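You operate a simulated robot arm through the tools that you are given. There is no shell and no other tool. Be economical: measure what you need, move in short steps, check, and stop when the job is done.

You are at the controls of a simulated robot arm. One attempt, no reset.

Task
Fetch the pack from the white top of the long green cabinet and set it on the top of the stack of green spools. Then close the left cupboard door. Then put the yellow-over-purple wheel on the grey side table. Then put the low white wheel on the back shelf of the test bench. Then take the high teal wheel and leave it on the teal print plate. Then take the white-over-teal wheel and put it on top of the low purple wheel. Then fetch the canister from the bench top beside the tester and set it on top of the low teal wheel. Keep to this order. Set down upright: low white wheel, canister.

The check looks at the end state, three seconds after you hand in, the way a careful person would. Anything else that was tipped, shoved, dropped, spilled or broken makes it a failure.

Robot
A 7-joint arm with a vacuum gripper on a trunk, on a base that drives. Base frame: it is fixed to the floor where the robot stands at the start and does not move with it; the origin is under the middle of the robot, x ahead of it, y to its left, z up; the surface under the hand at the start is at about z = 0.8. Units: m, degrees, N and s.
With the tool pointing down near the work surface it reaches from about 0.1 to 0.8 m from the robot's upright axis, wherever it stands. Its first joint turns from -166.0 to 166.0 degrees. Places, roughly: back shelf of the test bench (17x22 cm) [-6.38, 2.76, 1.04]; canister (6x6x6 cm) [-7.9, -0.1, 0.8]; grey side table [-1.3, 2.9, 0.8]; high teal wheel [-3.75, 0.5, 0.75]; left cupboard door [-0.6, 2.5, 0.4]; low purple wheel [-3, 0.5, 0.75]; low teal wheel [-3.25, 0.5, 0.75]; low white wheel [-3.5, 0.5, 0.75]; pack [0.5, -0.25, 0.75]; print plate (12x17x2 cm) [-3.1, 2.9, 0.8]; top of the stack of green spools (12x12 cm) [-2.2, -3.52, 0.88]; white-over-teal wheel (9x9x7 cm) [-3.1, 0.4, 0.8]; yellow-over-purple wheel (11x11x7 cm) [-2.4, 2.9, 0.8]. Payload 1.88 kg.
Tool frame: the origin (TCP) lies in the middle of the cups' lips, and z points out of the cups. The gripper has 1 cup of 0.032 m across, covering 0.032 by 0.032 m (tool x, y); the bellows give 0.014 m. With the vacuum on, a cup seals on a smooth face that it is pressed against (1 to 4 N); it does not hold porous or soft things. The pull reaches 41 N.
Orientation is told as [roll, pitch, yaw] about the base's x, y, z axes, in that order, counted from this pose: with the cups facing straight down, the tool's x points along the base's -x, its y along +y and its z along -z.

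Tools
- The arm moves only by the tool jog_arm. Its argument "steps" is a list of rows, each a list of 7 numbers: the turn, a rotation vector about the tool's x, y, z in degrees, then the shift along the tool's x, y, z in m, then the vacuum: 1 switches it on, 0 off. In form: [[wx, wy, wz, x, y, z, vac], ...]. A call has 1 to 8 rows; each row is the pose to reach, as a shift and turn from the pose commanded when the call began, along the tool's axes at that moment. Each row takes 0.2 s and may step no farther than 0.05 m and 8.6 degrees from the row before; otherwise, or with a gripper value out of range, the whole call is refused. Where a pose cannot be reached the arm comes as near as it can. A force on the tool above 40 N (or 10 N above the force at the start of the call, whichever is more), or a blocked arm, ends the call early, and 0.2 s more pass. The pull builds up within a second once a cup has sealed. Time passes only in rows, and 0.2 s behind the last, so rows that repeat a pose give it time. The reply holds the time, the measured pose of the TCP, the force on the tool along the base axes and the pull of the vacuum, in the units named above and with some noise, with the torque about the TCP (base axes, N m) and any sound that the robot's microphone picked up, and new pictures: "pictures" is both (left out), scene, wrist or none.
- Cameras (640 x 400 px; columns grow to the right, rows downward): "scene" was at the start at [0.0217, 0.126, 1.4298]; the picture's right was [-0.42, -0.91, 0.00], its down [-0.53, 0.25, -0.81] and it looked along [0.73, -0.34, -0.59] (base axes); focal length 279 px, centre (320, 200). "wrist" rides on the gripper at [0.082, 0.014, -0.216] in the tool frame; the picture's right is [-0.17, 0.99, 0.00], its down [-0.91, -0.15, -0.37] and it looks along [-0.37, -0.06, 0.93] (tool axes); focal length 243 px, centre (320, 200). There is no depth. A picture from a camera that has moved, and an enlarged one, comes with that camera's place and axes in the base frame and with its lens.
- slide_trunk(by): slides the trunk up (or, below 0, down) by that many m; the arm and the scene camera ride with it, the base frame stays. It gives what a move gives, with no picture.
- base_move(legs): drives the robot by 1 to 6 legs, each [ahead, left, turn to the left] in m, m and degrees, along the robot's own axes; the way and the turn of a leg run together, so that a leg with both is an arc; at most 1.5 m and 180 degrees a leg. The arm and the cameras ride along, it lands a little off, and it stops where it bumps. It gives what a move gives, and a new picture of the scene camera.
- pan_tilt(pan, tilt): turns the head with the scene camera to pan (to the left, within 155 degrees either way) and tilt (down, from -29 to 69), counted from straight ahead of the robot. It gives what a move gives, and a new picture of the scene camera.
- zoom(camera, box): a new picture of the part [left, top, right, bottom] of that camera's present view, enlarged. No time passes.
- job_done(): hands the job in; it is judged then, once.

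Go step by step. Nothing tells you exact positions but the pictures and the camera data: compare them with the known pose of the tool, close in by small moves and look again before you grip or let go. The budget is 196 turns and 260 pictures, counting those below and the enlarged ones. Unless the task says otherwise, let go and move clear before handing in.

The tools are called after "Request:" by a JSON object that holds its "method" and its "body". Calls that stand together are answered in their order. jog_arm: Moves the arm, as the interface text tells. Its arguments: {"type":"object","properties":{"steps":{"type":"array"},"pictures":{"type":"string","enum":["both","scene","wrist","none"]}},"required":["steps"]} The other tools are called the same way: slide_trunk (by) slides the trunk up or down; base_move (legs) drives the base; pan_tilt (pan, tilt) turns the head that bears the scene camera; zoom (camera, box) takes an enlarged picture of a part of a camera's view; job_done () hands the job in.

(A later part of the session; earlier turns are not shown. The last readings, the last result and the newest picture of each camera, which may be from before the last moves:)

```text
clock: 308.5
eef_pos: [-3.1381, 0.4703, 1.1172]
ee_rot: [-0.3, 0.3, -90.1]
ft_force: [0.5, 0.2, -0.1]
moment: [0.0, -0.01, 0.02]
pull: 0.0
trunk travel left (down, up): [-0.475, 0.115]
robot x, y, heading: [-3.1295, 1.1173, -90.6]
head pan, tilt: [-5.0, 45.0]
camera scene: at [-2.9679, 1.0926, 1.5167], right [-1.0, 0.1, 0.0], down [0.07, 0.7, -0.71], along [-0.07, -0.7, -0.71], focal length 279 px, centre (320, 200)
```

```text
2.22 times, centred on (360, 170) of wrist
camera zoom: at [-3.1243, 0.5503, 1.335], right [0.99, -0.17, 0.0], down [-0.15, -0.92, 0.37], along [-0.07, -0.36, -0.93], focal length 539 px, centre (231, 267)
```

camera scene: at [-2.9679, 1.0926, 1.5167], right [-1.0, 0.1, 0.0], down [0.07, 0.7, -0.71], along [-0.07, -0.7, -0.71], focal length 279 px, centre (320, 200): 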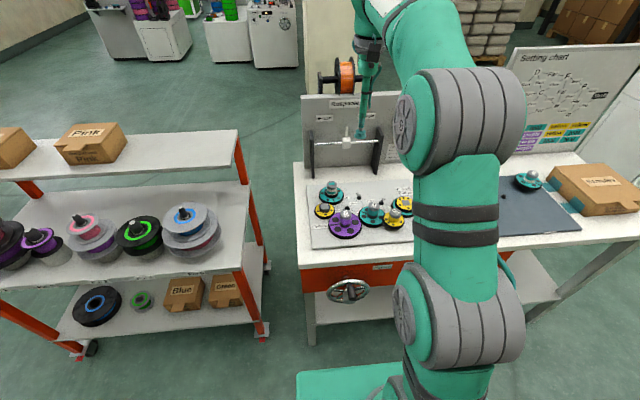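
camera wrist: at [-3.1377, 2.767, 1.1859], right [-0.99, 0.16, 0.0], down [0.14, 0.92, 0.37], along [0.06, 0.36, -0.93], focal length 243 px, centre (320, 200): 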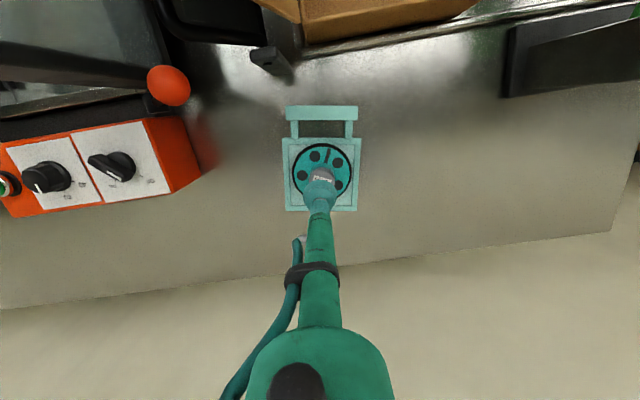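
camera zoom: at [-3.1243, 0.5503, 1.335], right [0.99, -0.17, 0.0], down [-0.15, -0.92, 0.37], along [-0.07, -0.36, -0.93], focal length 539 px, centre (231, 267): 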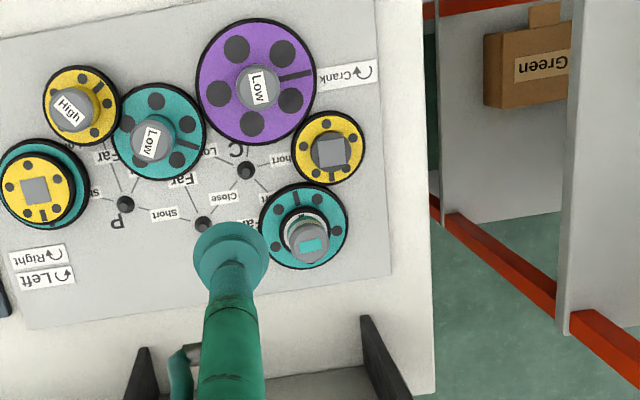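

The wheel's knob is near (-3.084, 0.376, 0.86). I'll move above it.

Request:
{"method": "jog_arm", "body": {"steps": [[0, 0, 0, -0.03, 0.018, 0.02, 0], [0, 0, 0, -0.06, 0.036, 0.045, 0], [0, 0, 0, -0.094, 0.054, 0.07, 0], [0, 0, 0, -0.094, 0.054, 0.12, 0], [0, 0, 0, -0.094, 0.054, 0.168, 0], [0, 0, 0, -0.094, 0.054, 0.168, 0]], "pictures": "none"}}

Request:
{"method": "zoom", "body": {"camera": "wrist", "box": [270, 110, 370, 210]}}

Request:
{"method": "zoom", "body": {"camera": "scene", "box": [310, 160, 360, 210]}}

```text
clock: 309.9
eef_pos: [-3.0843, 0.3779, 0.9496]
ee_rot: [-0.2, 0.3, -90.0]
ft_force: [-0.1, -0.4, 0.1]
moment: [0.04, -0.02, -0.01]
pull: 0.1
trunk travel left (down, up): [-0.475, 0.115]
robot x, y, heading: [-3.1273, 1.1176, -90.9]
head pan, tilt: [-5.0, 45.0]
```

```text
4.00 times, centred on (320, 160) of wrist
camera zoom: at [-3.0702, 0.458, 1.1668], right [0.99, -0.17, 0.0], down [-0.15, -0.92, 0.37], along [-0.07, -0.36, -0.93], focal length 970 px, centre (320, 360)
```

zoom: 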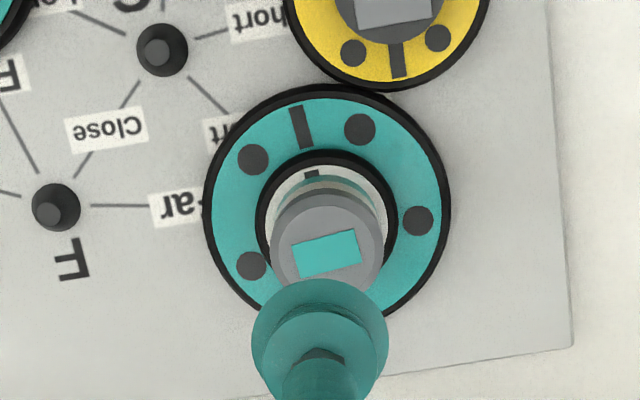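

```text
8.00 times, centred on (335, 185) of scene
camera zoom: at [-2.968, 1.0923, 1.5167], right [-1.0, 0.1, 0.0], down [0.07, 0.7, -0.71], along [-0.07, -0.7, -0.71], focal length 2233 px, centre (200, 320)
```

zoom: 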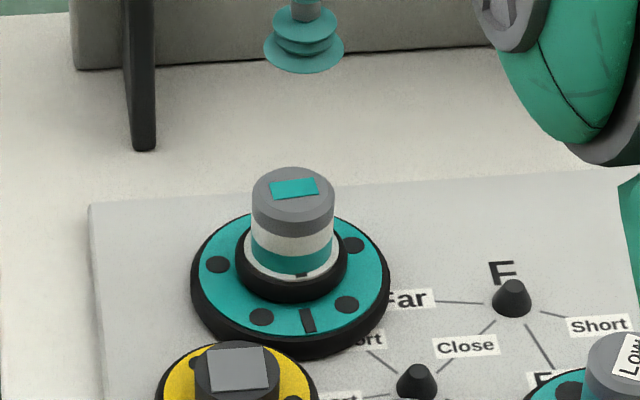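

Aligned except for about 2 mm in x. I'll correct, descend to just above, and check once more.

Request:
{"method": "jog_arm", "body": {"steps": [[0, 0, 0, 0, 0.0022, 0.03, 0], [0, 0, 0, 0, 0.0022, 0.06, 0], [0, 0, 0, 0, 0.0022, 0.06, 0]], "pictures": "none"}}

Request:
{"method": "zoom", "body": {"camera": "wrist", "box": [270, 110, 370, 210]}}

Request:
{"method": "zoom", "body": {"camera": "scene", "box": [310, 160, 360, 210]}}

```text
clock: 310.7
eef_pos: [-3.082, 0.3778, 0.8908]
ee_rot: [-0.2, 0.3, -90.1]
ft_force: [-0.8, 0.2, -0.6]
moment: [0.01, 0.01, -0.01]
pull: 0.1
trunk travel left (down, up): [-0.475, 0.115]
robot x, y, heading: [-3.1282, 1.1202, -90.6]
head pan, tilt: [-5.0, 45.0]
```

```text
4.00 times, centred on (320, 160) of wrist
camera zoom: at [-3.069, 0.4587, 1.1063], right [0.99, -0.17, 0.0], down [-0.15, -0.92, 0.37], along [-0.07, -0.36, -0.93], focal length 970 px, centre (320, 360)
```

zoom: 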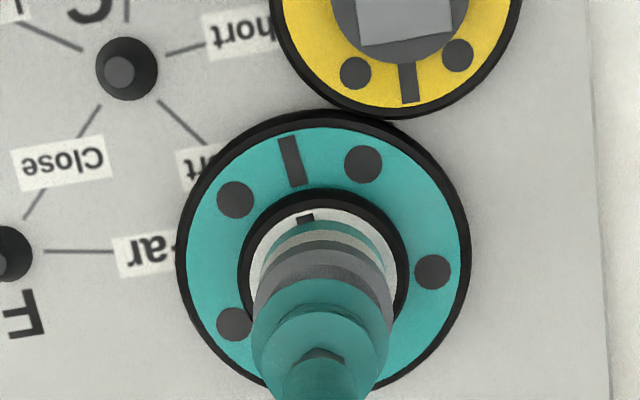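

```text
8.00 times, centred on (335, 185) of scene
camera zoom: at [-2.9679, 1.0924, 1.5167], right [-1.0, 0.1, 0.0], down [0.07, 0.7, -0.71], along [-0.07, -0.7, -0.71], focal length 2233 px, centre (200, 320)
```

zoom: 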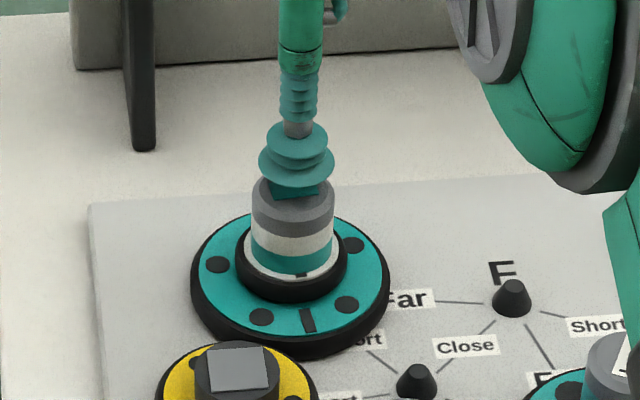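

Centred. I'll press down with vacuum.

Request:
{"method": "jog_arm", "body": {"steps": [[0, 0, 0, 0, 0.0005, 0.01, 1], [0, 0, 0, 0, 0.0005, 0.015, 1], [0, 0, 0, 0, 0.0005, 0.019, 1], [0, 0, 0, 0, 0.0005, 0.022, 1], [0, 0, 0, 0, 0.0005, 0.022, 1], [0, 0, 0, 0, 0.0005, 0.022, 1]], "pictures": "none"}}

```text
clock: 312.1
eef_pos: [-3.0817, 0.3777, 0.873]
ee_rot: [-0.2, -0.1, -90.0]
ft_force: [2.8, 0.5, 29.2]
moment: [0.02, -0.06, -0.28]
pull: 40.8
trunk travel left (down, up): [-0.475, 0.115]
robot x, y, heading: [-3.1284, 1.1158, -90.7]
head pan, tilt: [-5.0, 45.0]
```

Sealed. I'll lift it straight off its peg.

Request:
{"method": "jog_arm", "body": {"steps": [[0, 0, 0, 0, 0, -0.01, 1], [0, 0, 0, 0, 0, -0.03, 1], [0, 0, 0, 0, 0, -0.06, 1], [0, 0, 0, 0, 0, -0.1, 1], [0, 0, 0, 0, 0, -0.14, 1], [0, 0, 0, 0, 0, -0.18, 1], [0, 0, 0, 0.02, 0, -0.2, 1], [0, 0, 0, 0.02, 0, -0.2, 1]]}}

```text
clock: 313.9
eef_pos: [-3.0795, 0.3966, 1.07]
ee_rot: [-0.2, 0.4, -90.0]
ft_force: [-0.3, 0.0, -1.0]
moment: [-0.07, -0.04, 0.01]
pull: 40.7
trunk travel left (down, up): [-0.475, 0.115]
robot x, y, heading: [-3.1272, 1.1163, -90.7]
head pan, tilt: [-5.0, 45.0]
camera scene: at [-2.968, 1.0931, 1.5167], right [-1.0, 0.1, 0.0], down [0.07, 0.7, -0.71], along [-0.07, -0.7, -0.71], focal length 279 px, centre (320, 200)
camera wrist: at [-3.0673, 0.476, 1.2858], right [0.99, -0.17, 0.0], down [-0.15, -0.92, 0.37], along [-0.07, -0.36, -0.93], focal length 243 px, centre (320, 200)
```

scene: 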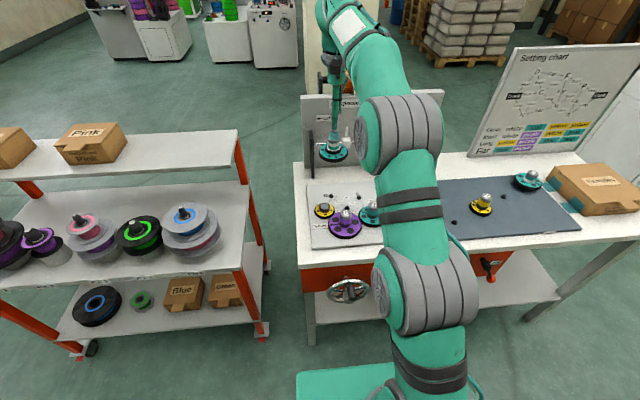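
wrist: 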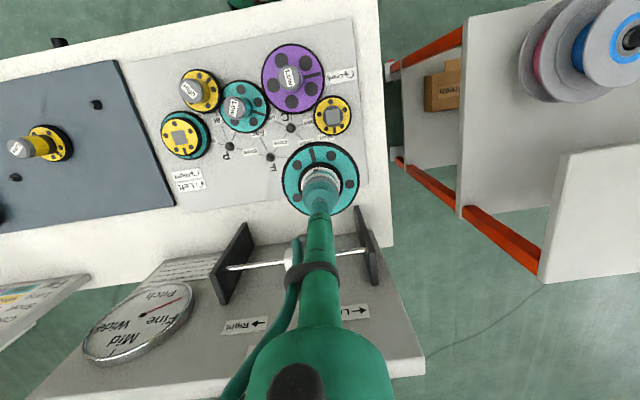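

The low purple knob is near (-3.107, 0.525). I'll carry the wheel over it.

Request:
{"method": "jog_arm", "body": {"steps": [[0, 0, 0, 0.04, -0.008, 0, 1], [0, 0, 0, 0.08, -0.016, 0, 1], [0, 0, 0, 0.128, -0.028, 0, 1], [0, 0, 0, 0.128, -0.028, 0.04, 1], [0, 0, 0, 0.128, -0.028, 0.07, 1], [0, 0, 0, 0.128, -0.028, 0.07, 1]]}}

Request:
{"method": "zoom", "body": {"camera": "scene", "box": [310, 170, 390, 250]}}

Request:
{"method": "zoom", "body": {"camera": "wrist", "box": [240, 60, 400, 220]}}

```text
clock: 315.3
eef_pos: [-3.1094, 0.5234, 0.998]
ee_rot: [-0.2, 0.3, -90.0]
ft_force: [0.8, -0.2, -0.5]
moment: [0.02, 0.02, -0.02]
pull: 40.7
trunk travel left (down, up): [-0.475, 0.115]
robot x, y, heading: [-3.1281, 1.1189, -90.5]
head pan, tilt: [-5.0, 45.0]
camera scene: at [-2.9679, 1.0926, 1.5167], right [-1.0, 0.1, 0.0], down [0.07, 0.7, -0.71], along [-0.07, -0.7, -0.71], focal length 279 px, centre (320, 200)
camera wrist: at [-3.0955, 0.6046, 1.2152], right [0.99, -0.17, 0.0], down [-0.15, -0.92, 0.37], along [-0.07, -0.36, -0.93], focal length 243 px, centre (320, 200)
```

scene: 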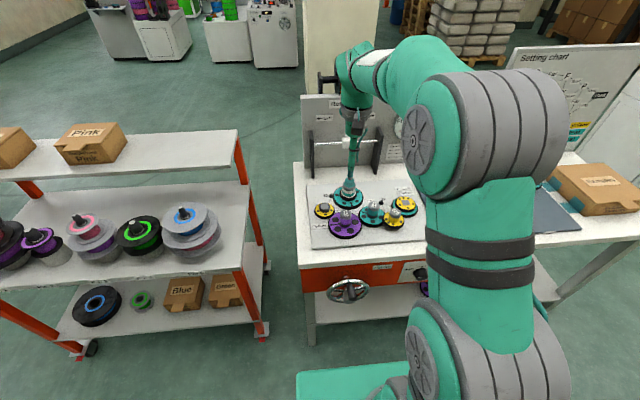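
wrist: 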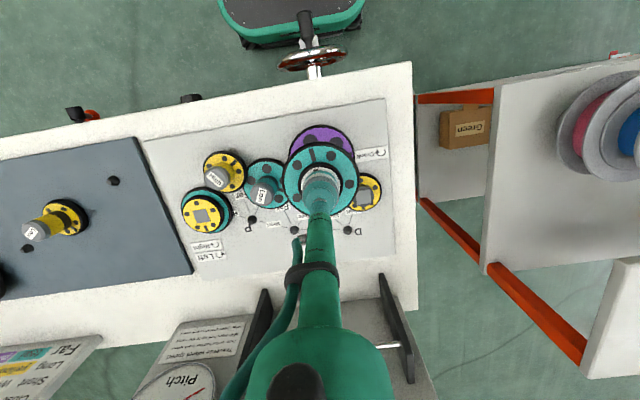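

```text
5.00 times, centred on (350, 210) of scene
camera zoom: at [-2.9679, 1.0926, 1.5167], right [-1.0, 0.1, 0.0], down [0.07, 0.7, -0.71], along [-0.07, -0.7, -0.71], focal length 1396 px, centre (170, 150)
```

zoom: 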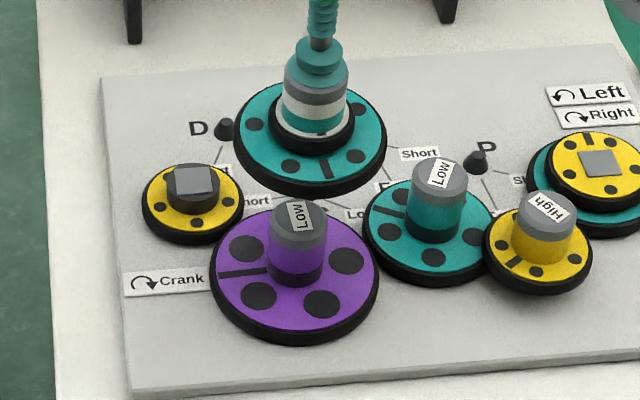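

```text
2.50 times, centred on (320, 140) of wrist
camera zoom: at [-3.0955, 0.6046, 1.2152], right [0.99, -0.17, 0.0], down [-0.15, -0.92, 0.37], along [-0.07, -0.36, -0.93], focal length 606 px, centre (320, 350)
```

zoom: 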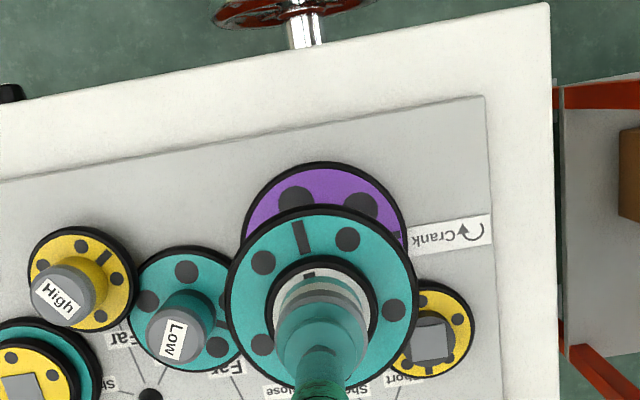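

The wheel is aligned in y and needs about 3 mm in +x. I'll correct and lower to just above the knob.

Request:
{"method": "jog_arm", "body": {"steps": [[0, 0, 0, 0, 0.003, 0.01, 1], [0, 0, 0, 0, 0.003, 0.025, 1], [0, 0, 0, 0, 0.003, 0.033, 1], [0, 0, 0, 0, 0.003, 0.033, 1]], "pictures": "none"}}

Request:
{"method": "zoom", "body": {"camera": "scene", "box": [310, 180, 380, 250]}}

Request:
{"method": "zoom", "body": {"camera": "wrist", "box": [240, 60, 400, 220]}}

```text
clock: 316.3
eef_pos: [-3.1069, 0.5244, 0.9645]
ee_rot: [-0.1, 0.3, -90.1]
ft_force: [-0.6, -0.3, -1.0]
moment: [0.0, -0.01, 0.04]
pull: 40.7
trunk travel left (down, up): [-0.475, 0.115]
robot x, y, heading: [-3.1293, 1.1146, -91.0]
head pan, tilt: [-5.0, 45.0]
```

```text
5.71 times, centred on (345, 215) of scene
camera zoom: at [-2.968, 1.0927, 1.5167], right [-1.0, 0.1, 0.0], down [0.07, 0.7, -0.71], along [-0.07, -0.7, -0.71], focal length 1595 px, centre (177, 114)
```

zoom: 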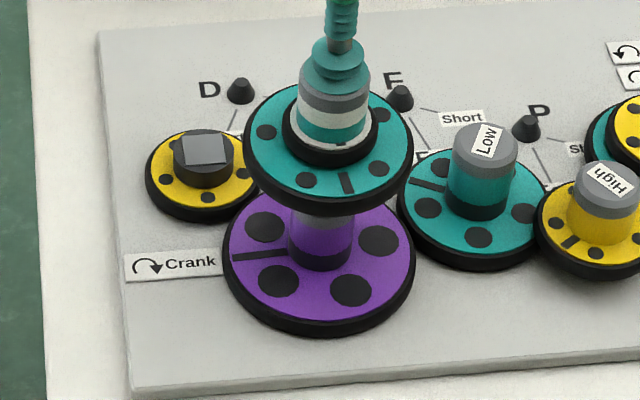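

```text
2.50 times, centred on (320, 140) of wrist
camera zoom: at [-3.0933, 0.6047, 1.1814], right [0.99, -0.17, 0.0], down [-0.15, -0.92, 0.37], along [-0.07, -0.36, -0.93], focal length 606 px, centre (320, 350)
```

zoom: 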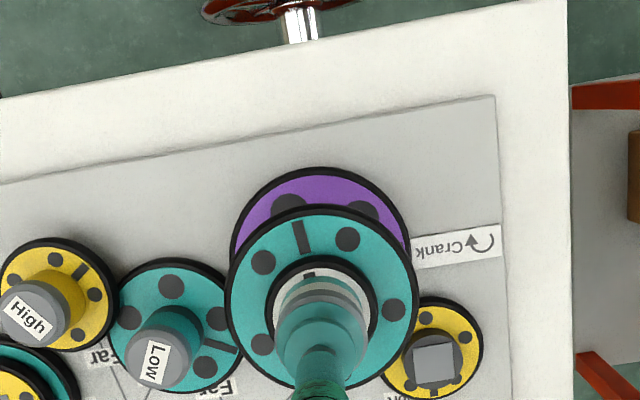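

Request:
{"method": "jog_arm", "body": {"steps": [[0, 0, 0, 0, 0.001, 0.004, 1], [0, 0, 0, 0, 0.001, 0.008, 1], [0, 0, 0, 0, 0.001, 0.01, 1], [0, 0, 0, 0, 0.001, 0.01, 1]], "pictures": "none"}}

```text
clock: 317.3
eef_pos: [-3.1057, 0.5249, 0.9554]
ee_rot: [-0.2, 0.3, -90.1]
ft_force: [0.6, -0.3, -0.7]
moment: [-0.04, -0.01, 0.0]
pull: 40.3
trunk travel left (down, up): [-0.475, 0.115]
robot x, y, heading: [-3.1279, 1.1154, -90.9]
head pan, tilt: [-5.0, 45.0]
```

Request:
{"method": "jog_arm", "body": {"steps": [[0, 0, 0, 0, 0, 0.003, 1], [0, 0, 0, 0, 0, 0.006, 1], [0, 0, 0, 0, 0, 0.006, 1]], "pictures": "none"}}

```text
clock: 318.1
eef_pos: [-3.1056, 0.5261, 0.9488]
ee_rot: [-0.2, 0.4, -90.1]
ft_force: [-1.1, -0.5, -0.5]
moment: [-0.03, 0.03, 0.0]
pull: 40.1
trunk travel left (down, up): [-0.475, 0.115]
robot x, y, heading: [-3.1266, 1.12, -90.6]
head pan, tilt: [-5.0, 45.0]
```

Request:
{"method": "jog_arm", "body": {"steps": [[0, 0, 0, 0, 0, 0.003, 1], [0, 0, 0, 0, 0, 0.005, 1], [0, 0, 0, 0, 0, 0.005, 1]], "pictures": "none"}}

Request:
{"method": "zoom", "body": {"camera": "scene", "box": [310, 180, 380, 250]}}

```text
clock: 318.9
eef_pos: [-3.1055, 0.5243, 0.9445]
ee_rot: [-0.3, 0.3, -90.0]
ft_force: [-0.5, 0.5, -0.9]
moment: [-0.06, -0.04, 0.02]
pull: 41.0
trunk travel left (down, up): [-0.475, 0.115]
robot x, y, heading: [-3.1271, 1.1161, -91.0]
head pan, tilt: [-5.0, 45.0]
```

```text
5.71 times, centred on (345, 215) of scene
camera zoom: at [-2.968, 1.0927, 1.5167], right [-1.0, 0.1, 0.0], down [0.07, 0.7, -0.71], along [-0.07, -0.7, -0.71], focal length 1595 px, centre (177, 114)
```

zoom: 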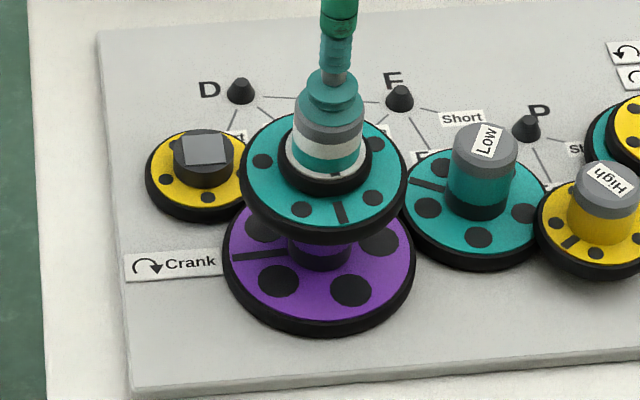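

Request:
{"method": "jog_arm", "body": {"steps": [[0, 0, 0, 0, 0, 0.003, 1], [0, 0, 0, 0, 0, 0.005, 1], [0, 0, 0, 0, 0, 0.005, 1]], "pictures": "none"}}

```text
clock: 319.7
eef_pos: [-3.1055, 0.5261, 0.9396]
ee_rot: [-0.2, 0.5, -90.2]
ft_force: [-0.9, -1.0, -0.7]
moment: [0.02, -0.03, 0.0]
pull: 41.1
trunk travel left (down, up): [-0.475, 0.115]
robot x, y, heading: [-3.1269, 1.1167, -90.8]
head pan, tilt: [-5.0, 45.0]
```

Request:
{"method": "jog_arm", "body": {"steps": [[0, 0, 0, 0, 0, 0.003, 1], [0, 0, 0, 0, 0, 0.005, 1], [0, 0, 0, 0, 0, 0.005, 1]], "pictures": "none"}}

Request:
{"method": "zoom", "body": {"camera": "scene", "box": [310, 180, 380, 250]}}

```text
clock: 320.5
eef_pos: [-3.106, 0.5251, 0.9366]
ee_rot: [-0.4, 0.1, -90.1]
ft_force: [0.7, -0.4, 11.1]
moment: [0.1, -0.08, -0.04]
pull: 40.7
trunk travel left (down, up): [-0.475, 0.115]
robot x, y, heading: [-3.1272, 1.1183, -90.7]
head pan, tilt: [-5.0, 45.0]
```

```text
5.71 times, centred on (345, 215) of scene
camera zoom: at [-2.9678, 1.0935, 1.5168], right [-1.0, 0.1, 0.0], down [0.07, 0.7, -0.71], along [-0.07, -0.7, -0.71], focal length 1595 px, centre (177, 114)
```

zoom: 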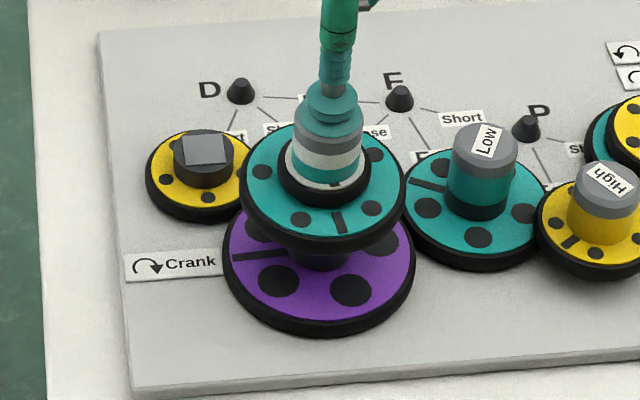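

Contact at 11 N with small moments; the wheel rests on the purple knob. I'll release gently and rise straight up.

Request:
{"method": "jog_arm", "body": {"steps": [[0, 0, 0, 0, 0, -0.001, 1], [0, 0, 0, 0, 0, -0.001, 0], [0, 0, 0, 0, 0, -0.001, 0], [0, 0, 0, 0, 0, -0.001, 0], [0, 0, 0, 0, 0, -0.002, 0], [0, 0, 0, 0, 0, -0.01, 0], [0, 0, 0, 0, 0, -0.04, 0], [0, 0, 0, 0, 0, -0.08, 0]], "pictures": "wrist"}}

Request:
{"method": "zoom", "body": {"camera": "scene", "box": [310, 180, 380, 250]}}

```text
clock: 322.3
eef_pos: [-3.1067, 0.5259, 1.013]
ee_rot: [-0.1, 0.4, -90.1]
ft_force: [-0.1, -0.1, 0.0]
moment: [0.01, 0.0, -0.02]
pull: 0.1
trunk travel left (down, up): [-0.475, 0.115]
robot x, y, heading: [-3.1262, 1.1172, -90.7]
head pan, tilt: [-5.0, 45.0]
camera wrist: at [-3.0934, 0.6057, 1.23], right [0.99, -0.17, 0.0], down [-0.15, -0.92, 0.37], along [-0.07, -0.36, -0.93], focal length 243 px, centre (320, 200)
```

wrist: 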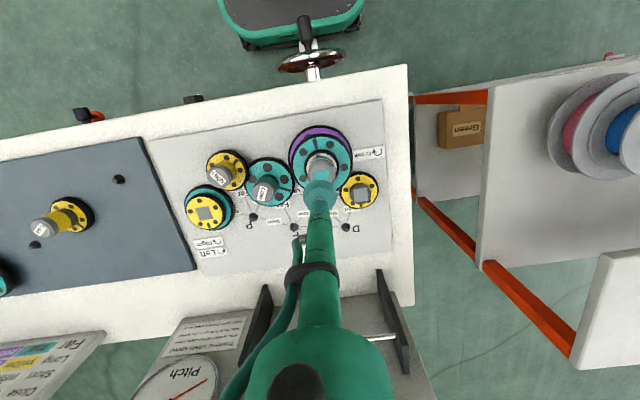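

```text
5.71 times, centred on (345, 215) of scene
camera zoom: at [-2.9679, 1.0927, 1.5166], right [-1.0, 0.1, 0.0], down [0.07, 0.7, -0.71], along [-0.07, -0.7, -0.71], focal length 1595 px, centre (177, 114)
```

zoom: 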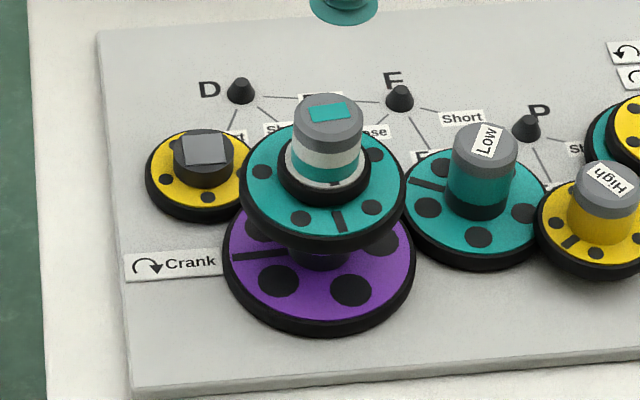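

The wheel stays put on the purple one. Now the canister: I'll lift clear, retract, and drive west to the tester bench.

Request:
{"method": "jog_arm", "body": {"steps": [[0, 0, 0, 0.0, 0, -0.04, 0], [0, 0, 0, 0.04, 0, -0.06, 0], [0, 0, 0, 0.08, 0, -0.08, 0], [0, 0, 0, 0.12, 0, -0.08, 0], [0, 0, 0, 0.14, 0, -0.08, 0]], "pictures": "none"}}

Request:
{"method": "base_move", "body": {"legs": [[-0.4, 0, 0], [0, 0, -89], [1.5, 0, 0], [1.5, 0, 0]]}}

Request:
{"method": "pan_tilt", "body": {"pan": 35, "tilt": 20}}

```text
clock: 323.5
eef_pos: [-3.106, 0.6652, 1.0958]
ee_rot: [-0.2, 0.3, -90.2]
ft_force: [-1.1, 0.1, 0.2]
moment: [0.02, -0.02, 0.0]
pull: 0.0
trunk travel left (down, up): [-0.475, 0.115]
robot x, y, heading: [-3.1306, 1.1165, -90.6]
head pan, tilt: [-5.0, 45.0]
```

```text
clock: 343.9
eef_pos: [-6.5993, 1.4156, 1.0972]
ee_rot: [-0.2, 0.3, -178.3]
ft_force: [-0.2, 0.2, -0.5]
moment: [-0.01, -0.01, -0.02]
pull: 0.1
trunk travel left (down, up): [-0.475, 0.115]
robot x, y, heading: [-6.147, 1.4523, -178.9]
head pan, tilt: [-5.0, 45.0]
camera scene: at [-6.1635, 1.2926, 1.5167], right [0.07, 1.0, 0.0], down [0.71, -0.05, -0.71], along [-0.71, 0.05, -0.71], focal length 279 px, centre (320, 200)
```

scene: 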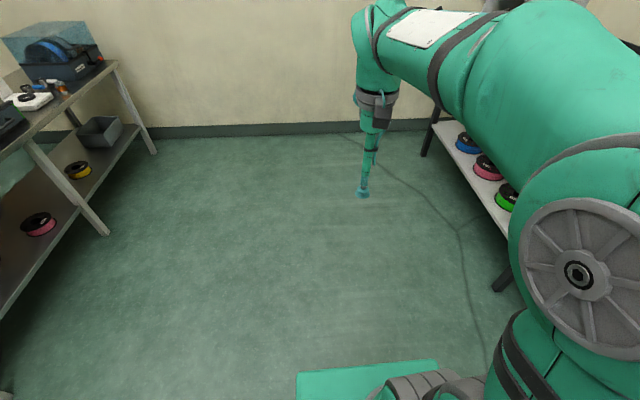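

```text
clock: 345.0
eef_pos: [-6.5997, 1.4157, 1.0965]
ee_rot: [-0.2, 0.2, -178.2]
ft_force: [-0.7, -0.1, -0.2]
moment: [-0.03, -0.02, -0.03]
pull: 0.0
trunk travel left (down, up): [-0.475, 0.115]
robot x, y, heading: [-6.1469, 1.448, -179.0]
head pan, tilt: [35.0, 20.0]
camera scene: at [-6.1576, 1.2323, 1.5553], right [-0.59, 0.81, 0.0], down [0.28, 0.2, -0.94], along [-0.76, -0.55, -0.34], focal length 279 px, centre (320, 200)
```

scene: 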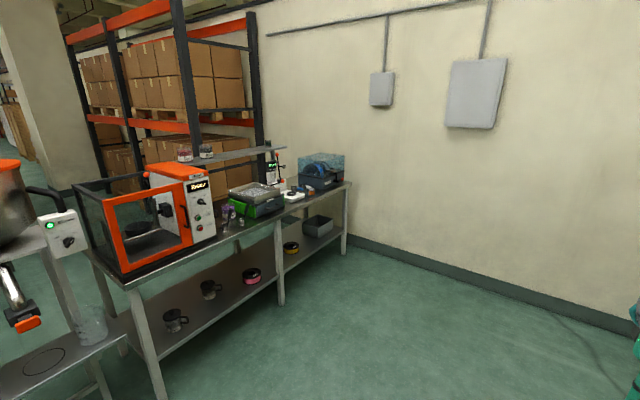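

Request:
{"method": "zoom", "body": {"camera": "scene", "box": [150, 140, 360, 270]}}

```text
3.05 times, centred on (255, 205) of scene
camera zoom: at [-6.1576, 1.2323, 1.5553], right [-0.59, 0.81, 0.0], down [0.28, 0.2, -0.94], along [-0.76, -0.55, -0.34], focal length 851 px, centre (518, 185)
```

zoom: 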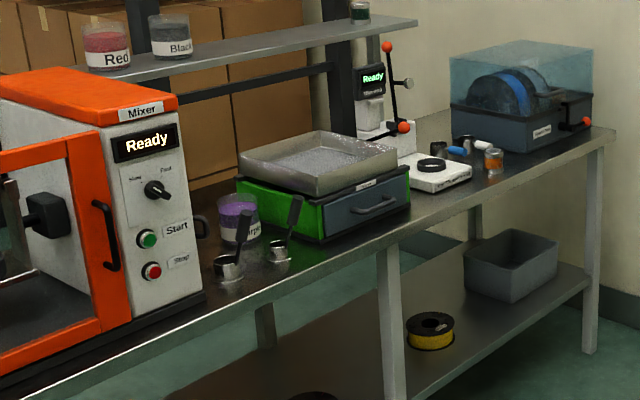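

The canister is the small jar with an orange content at about (-7.91, -0.12), near the front edge. I'll drive round to face it.

Request:
{"method": "base_move", "body": {"legs": [[1.0, 0, 0], [0.72, 0, 0], [0, 0, 89], [0.6, 0, 0]]}}

Request:
{"method": "pan_tilt", "body": {"pan": 0, "tilt": 35}}

```text
clock: 360.5
eef_pos: [-7.8485, 0.3776, 1.0967]
ee_rot: [-0.3, 0.3, -89.6]
ft_force: [-0.3, 0.5, 0.0]
moment: [-0.02, -0.01, 0.01]
pull: 0.1
trunk travel left (down, up): [-0.475, 0.115]
robot x, y, heading: [-7.8741, 0.8282, -90.2]
head pan, tilt: [35.0, 20.0]
camera scene: at [-7.6528, 0.8116, 1.5553], right [-0.82, -0.57, 0.0], down [-0.2, 0.28, -0.94], along [0.54, -0.77, -0.34], focal length 279 px, centre (320, 200)
```

scene: 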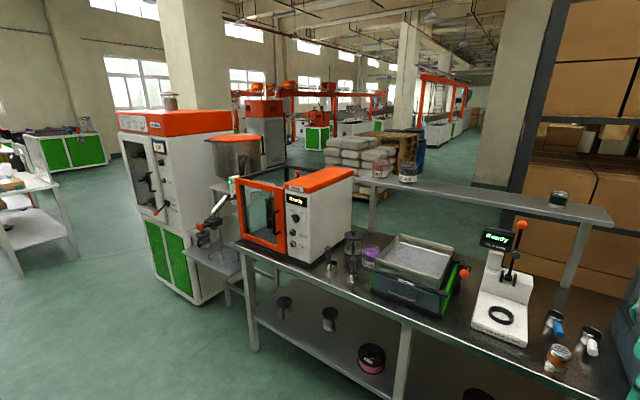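

```text
clock: 361.5
eef_pos: [-7.8484, 0.378, 1.0955]
ee_rot: [-0.2, 0.3, -89.6]
ft_force: [0.3, -0.5, -0.3]
moment: [-0.01, 0.0, 0.01]
pull: 0.1
trunk travel left (down, up): [-0.475, 0.115]
robot x, y, heading: [-7.8726, 0.83, -90.2]
head pan, tilt: [0.0, 35.0]
camera scene: at [-7.7062, 0.8, 1.5315], right [-1.0, 0.0, 0.0], down [0.0, 0.57, -0.82], along [0.0, -0.82, -0.57], focal length 279 px, centre (320, 200)
```

scene: 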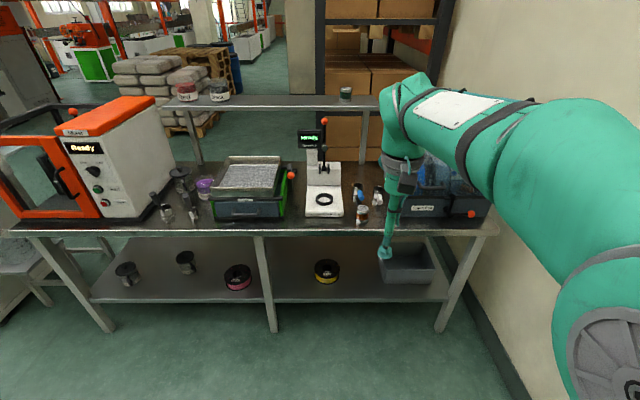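

Request:
{"method": "zoom", "body": {"camera": "scene", "box": [290, 170, 410, 240]}}

Request:
{"method": "zoom", "body": {"camera": "wrist", "box": [220, 140, 460, 300]}}

```text
5.33 times, centred on (350, 205) of scene
camera zoom: at [-7.7062, 0.8, 1.5315], right [-1.0, 0.0, 0.0], down [0.0, 0.57, -0.82], along [0.0, -0.82, -0.57], focal length 1489 px, centre (160, 173)
```

zoom: 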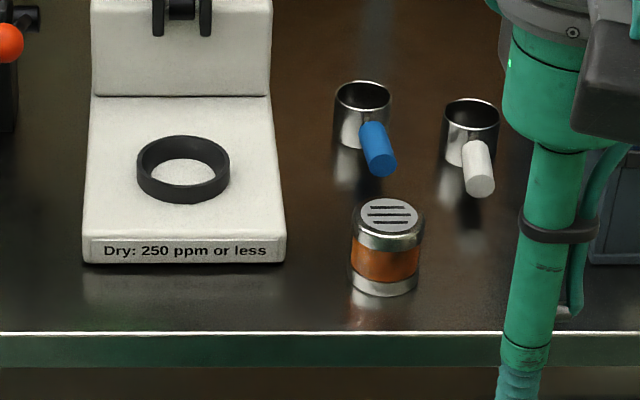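

```text
2.50 times, centred on (340, 220) of wrist
camera zoom: at [-7.8349, 0.4576, 1.3126], right [0.99, -0.16, 0.0], down [-0.15, -0.92, 0.37], along [-0.06, -0.36, -0.93], focal length 606 px, centre (270, 150)
```

zoom: 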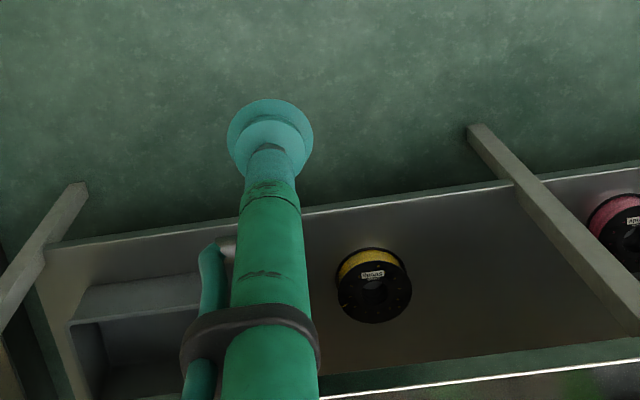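

The canister stands at about (-7.883, -0.118), its lid near z = 0.85. I'll drive closer and go above it.

Request:
{"method": "base_move", "body": {"legs": [[0.33, 0, 0]]}}

Request:
{"method": "jog_arm", "body": {"steps": [[0, 0, 0, -0.035, -0.008, 0.025, 0], [0, 0, 0, -0.07, -0.016, 0.05, 0], [0, 0, 0, -0.105, -0.024, 0.075, 0], [0, 0, 0, -0.14, -0.032, 0.1, 0], [0, 0, 0, -0.166, -0.035, 0.135, 0], [0, 0, 0, -0.166, -0.035, 0.16, 0], [0, 0, 0, -0.166, -0.035, 0.16, 0]]}}

```text
clock: 363.6
eef_pos: [-7.8496, 0.05, 1.0957]
ee_rot: [-0.1, 0.4, -89.6]
ft_force: [0.4, -0.6, -1.1]
moment: [-0.01, 0.02, -0.03]
pull: 0.1
trunk travel left (down, up): [-0.475, 0.115]
robot x, y, heading: [-7.874, 0.5002, -90.3]
head pan, tilt: [0.0, 35.0]
camera scene: at [-7.7075, 0.472, 1.5315], right [-1.0, 0.0, 0.0], down [0.0, 0.57, -0.82], along [0.0, -0.82, -0.57], focal length 279 px, centre (320, 200)
```

scene: 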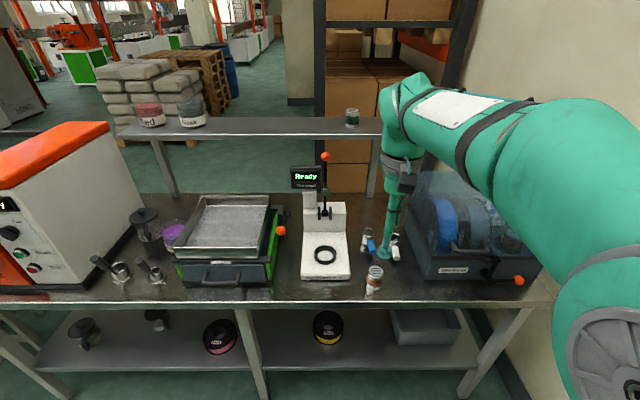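

```text
clock: 365.2
eef_pos: [-7.885, -0.1163, 0.9337]
ee_rot: [-0.2, 0.3, -89.7]
ft_force: [0.8, 0.3, 0.5]
moment: [-0.01, 0.0, -0.01]
pull: 0.0
trunk travel left (down, up): [-0.475, 0.115]
robot x, y, heading: [-7.8741, 0.5026, -90.2]
head pan, tilt: [0.0, 35.0]
camera scene: at [-7.7075, 0.472, 1.5315], right [-1.0, 0.0, 0.0], down [0.0, 0.57, -0.82], along [0.0, -0.82, -0.57], focal length 279 px, centre (320, 200)
camera wrist: at [-7.8718, -0.0362, 1.1504], right [0.99, -0.16, 0.0], down [-0.15, -0.92, 0.37], along [-0.06, -0.36, -0.93], focal length 243 px, centre (320, 200)
```

scene: 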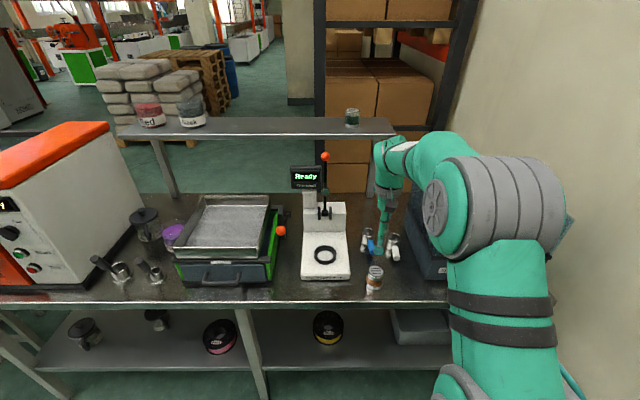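
wrist: 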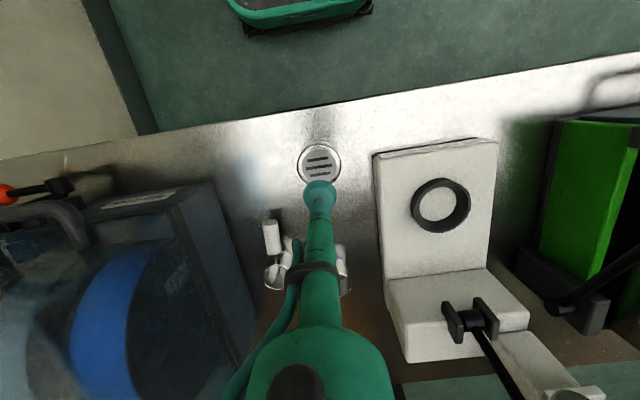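

Request:
{"method": "zoom", "body": {"camera": "wrist", "box": [270, 110, 370, 210]}}

Request:
{"method": "zoom", "body": {"camera": "scene", "box": [345, 220, 415, 300]}}

```text
4.00 times, centred on (320, 160) of wrist
camera zoom: at [-7.8718, -0.0362, 1.1504], right [0.99, -0.16, 0.0], down [-0.15, -0.92, 0.37], along [-0.06, -0.36, -0.93], focal length 970 px, centre (320, 360)
```

zoom: 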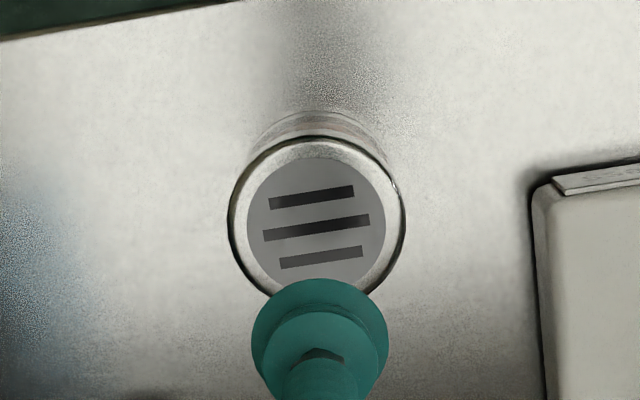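

```text
5.00 times, centred on (380, 260) of scene
camera zoom: at [-7.7075, 0.472, 1.5315], right [-1.0, 0.0, 0.0], down [0.0, 0.57, -0.82], along [0.0, -0.82, -0.57], focal length 1396 px, centre (20, -100)
```

zoom: 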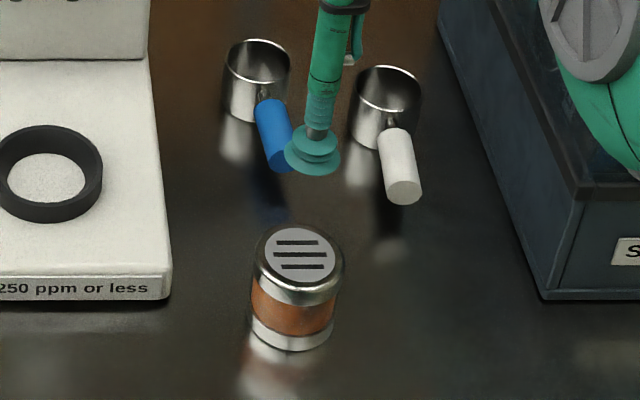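

The lid centre is about 9 mm nearer to me and 1 mm to the right. I'll correct and go lower.

Request:
{"method": "jog_arm", "body": {"steps": [[0, 0, 0, 0.009, -0.0013, 0.025, 0], [0, 0, 0, 0.009, -0.0013, 0.05, 0], [0, 0, 0, 0.009, -0.0013, 0.05, 0]], "pictures": "none"}}

Request:
{"method": "zoom", "body": {"camera": "wrist", "box": [270, 110, 370, 210]}}

Request:
{"method": "zoom", "body": {"camera": "scene", "box": [345, 220, 415, 300]}}

```text
clock: 366.1
eef_pos: [-7.8844, -0.1073, 0.8845]
ee_rot: [-0.1, 0.3, -89.6]
ft_force: [0.1, -0.3, 0.5]
moment: [0.06, 0.01, -0.01]
pull: 0.1
trunk travel left (down, up): [-0.475, 0.115]
robot x, y, heading: [-7.8737, 0.5009, -90.2]
head pan, tilt: [0.0, 35.0]
```

```text
4.00 times, centred on (320, 160) of wrist
camera zoom: at [-7.8716, -0.0259, 1.1009], right [0.99, -0.16, 0.0], down [-0.15, -0.92, 0.37], along [-0.06, -0.36, -0.93], focal length 970 px, centre (320, 360)
```

zoom: 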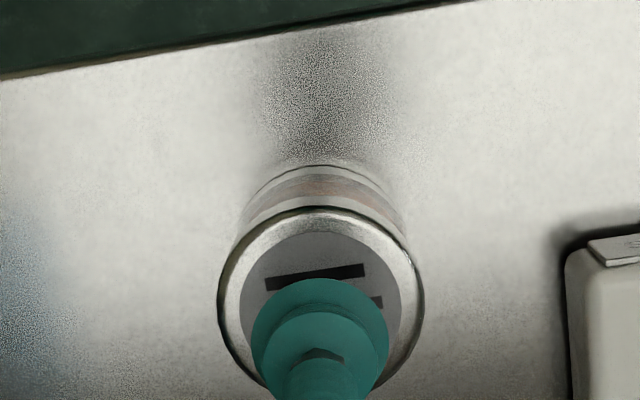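

```text
5.00 times, centred on (380, 260) of scene
camera zoom: at [-7.7075, 0.4718, 1.5315], right [-1.0, 0.0, 0.0], down [0.0, 0.57, -0.82], along [0.0, -0.82, -0.57], focal length 1396 px, centre (20, -100)
```

zoom: 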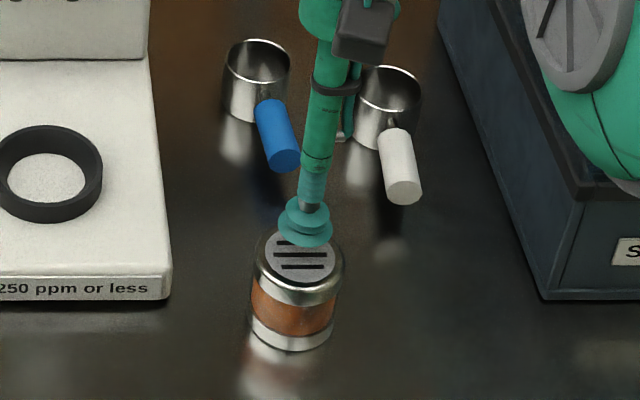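

Aligned; the lid is around z = 0.855. I'll go down in small steps with vacuum on.

Request:
{"method": "jog_arm", "body": {"steps": [[0, 0, 0, 0.001, 0, 0.012, 1], [0, 0, 0, 0.001, 0, 0.02, 1], [0, 0, 0, 0.001, 0, 0.025, 1], [0, 0, 0, 0.001, 0, 0.03, 1], [0, 0, 0, 0.001, 0, 0.03, 1], [0, 0, 0, 0.001, 0, 0.03, 1]], "pictures": "none"}}

```text
clock: 367.4
eef_pos: [-7.8857, -0.1058, 0.8576]
ee_rot: [-0.3, 0.2, -89.6]
ft_force: [-3.0, 1.4, 12.2]
moment: [-0.02, -0.11, -0.03]
pull: 40.9
trunk travel left (down, up): [-0.475, 0.115]
robot x, y, heading: [-7.877, 0.5037, -90.2]
head pan, tilt: [0.0, 35.0]
```

Sealed with 41 N on the lid. I'll lift it clear.

Request:
{"method": "jog_arm", "body": {"steps": [[0, 0, 0, 0, 0, -0.01, 1], [0, 0, 0, 0, 0, -0.04, 1], [0, 0, 0, 0, 0, -0.08, 1], [0, 0, 0, 0, 0, -0.12, 1], [0, 0, 0, 0.03, 0, -0.16, 1], [0, 0, 0, 0.07, 0, -0.18, 1], [0, 0, 0, 0.11, 0, -0.2, 1], [0, 0, 0, 0.15, 0, -0.21, 1]]}}

```text
clock: 369.2
eef_pos: [-7.8884, 0.0429, 1.066]
ee_rot: [-0.2, 0.4, -89.7]
ft_force: [-0.3, -0.7, -2.4]
moment: [0.03, -0.01, -0.02]
pull: 40.9
trunk travel left (down, up): [-0.475, 0.115]
robot x, y, heading: [-7.8761, 0.4995, -90.1]
head pan, tilt: [0.0, 35.0]
camera scene: at [-7.7075, 0.472, 1.5315], right [-1.0, 0.0, 0.0], down [0.0, 0.57, -0.82], along [0.0, -0.82, -0.57], focal length 279 px, centre (320, 200)
camera wrist: at [-7.8741, 0.1226, 1.2829], right [0.99, -0.16, 0.0], down [-0.15, -0.92, 0.37], along [-0.06, -0.36, -0.93], focal length 243 px, centre (320, 200)
```

scene: 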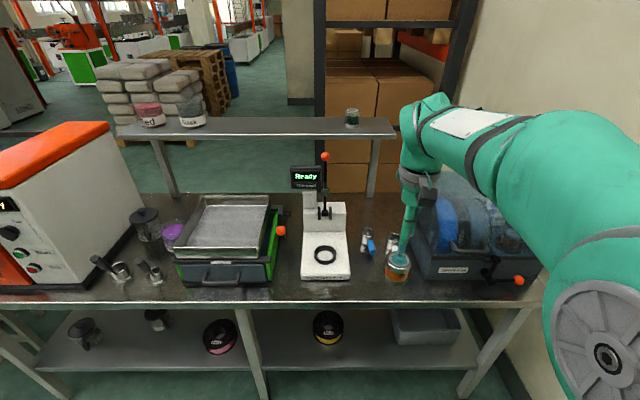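
wrist: 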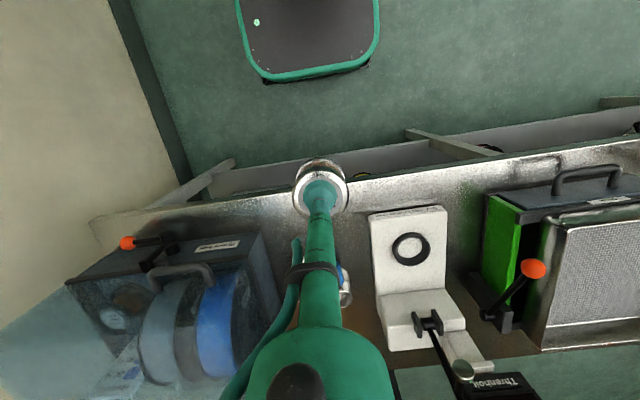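

Held firmly. I'll back out and return along the free lane to the wheel bench.

Request:
{"method": "base_move", "body": {"legs": [[-0.98, 0, 0], [0, 0, 90], [1.5, 0, 0], [1.5, 0, 0], [1.45, 0, 0]]}}

```text
clock: 399.1
eef_pos: [-2.9731, 1.775, 1.0659]
ee_rot: [-0.3, 0.3, 5.5]
ft_force: [0.3, -0.3, -0.6]
moment: [-0.03, -0.02, 0.02]
pull: 40.8
trunk travel left (down, up): [-0.475, 0.115]
robot x, y, heading: [-3.4325, 1.7481, 5.2]
head pan, tilt: [0.0, 35.0]
camera scene: at [-3.4152, 1.9124, 1.5315], right [0.09, -1.0, 0.0], down [-0.57, -0.05, -0.82], along [0.82, 0.07, -0.57], focal length 279 px, centre (320, 200)
```

scene: 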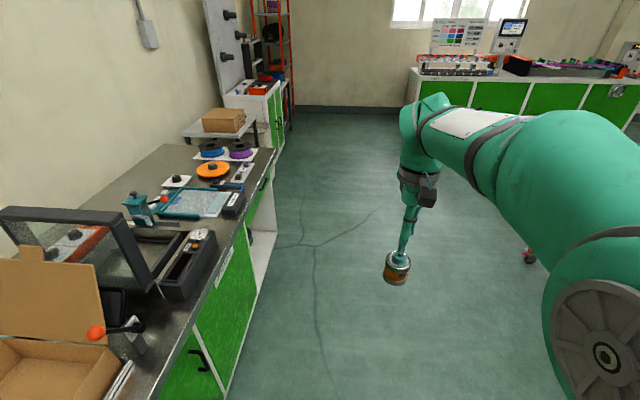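

Request:
{"method": "base_move", "body": {"legs": [[0, 0, -95], [0.35, 0.25, 0]]}}

```text
clock: 405.7
eef_pos: [-3.1894, 0.9367, 1.0669]
ee_rot: [-0.2, 0.2, -89.1]
ft_force: [0.1, 0.5, -1.4]
moment: [-0.02, 0.06, 0.03]
pull: 41.1
trunk travel left (down, up): [-0.475, 0.115]
robot x, y, heading: [-3.1797, 1.3965, -89.4]
head pan, tilt: [0.0, 35.0]
camera scene: at [-3.014, 1.3691, 1.5315], right [-1.0, -0.01, 0.0], down [0.0, 0.57, -0.82], along [0.01, -0.82, -0.57], focal length 279 px, centre (320, 200)
```

scene: 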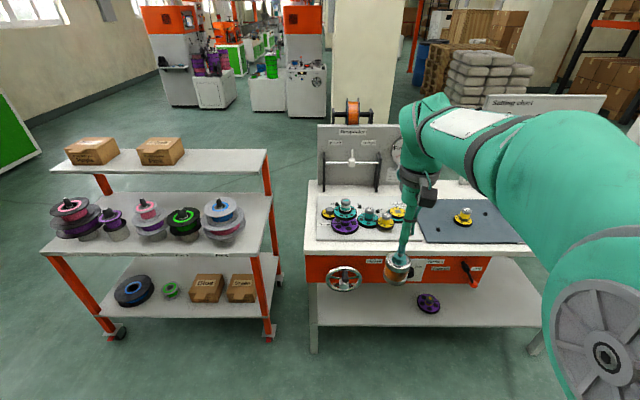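

The bench is unchanged. I'll drive up and move the canister over the low teal knob near (-3.205, 0.496).

Request:
{"method": "base_move", "body": {"legs": [[0.27, 0, -0.6]]}}

Request:
{"method": "pan_tilt", "body": {"pan": -12, "tilt": 45}}

Request:
{"method": "zoom", "body": {"camera": "wrist", "box": [200, 150, 520, 350]}}

```text
clock: 407.6
eef_pos: [-3.1956, 0.6669, 1.0653]
ee_rot: [-0.2, 0.4, -89.6]
ft_force: [0.9, -0.3, -1.7]
moment: [0.01, -0.02, -0.04]
pull: 40.2
trunk travel left (down, up): [-0.475, 0.115]
robot x, y, heading: [-3.177, 1.1272, -90.2]
head pan, tilt: [0.0, 35.0]
camera scene: at [-3.014, 1.0976, 1.5315], right [-1.0, 0.01, 0.0], down [0.0, 0.57, -0.82], along [0.0, -0.82, -0.57], focal length 279 px, centre (320, 200)
```

scene: 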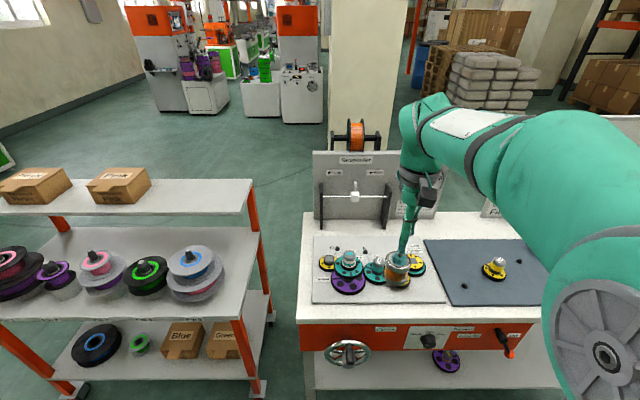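

```text
clock: 408.3
eef_pos: [-3.1946, 0.6674, 1.066]
ee_rot: [-0.2, 0.4, -89.7]
ft_force: [-0.3, -0.2, -1.5]
moment: [0.0, -0.03, -0.01]
pull: 40.6
trunk travel left (down, up): [-0.475, 0.115]
robot x, y, heading: [-3.178, 1.1274, -90.4]
head pan, tilt: [-12.0, 45.0]
camera scene: at [-3.0309, 1.1062, 1.5167], right [-0.98, 0.21, 0.0], down [0.15, 0.69, -0.71], along [-0.15, -0.69, -0.71], focal length 279 px, centre (320, 200)
```

scene: 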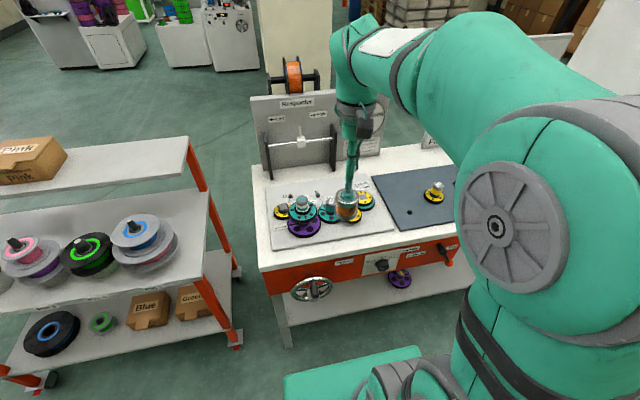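

```text
2.00 times, centred on (360, 250) of wrist
camera zoom: at [-3.1811, 0.7479, 1.2827], right [0.99, -0.16, 0.0], down [-0.15, -0.92, 0.37], along [-0.06, -0.36, -0.93], focal length 485 px, centre (240, 100)
```

zoom: 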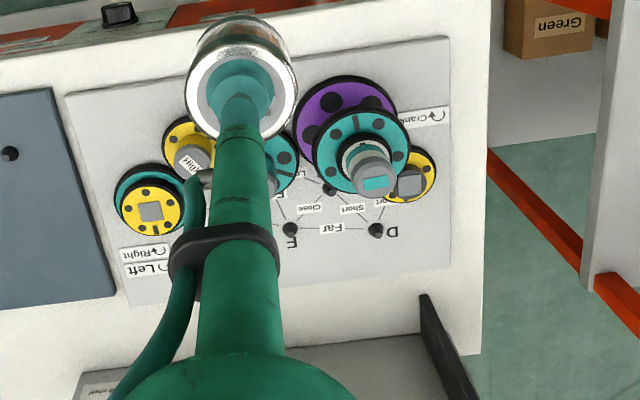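

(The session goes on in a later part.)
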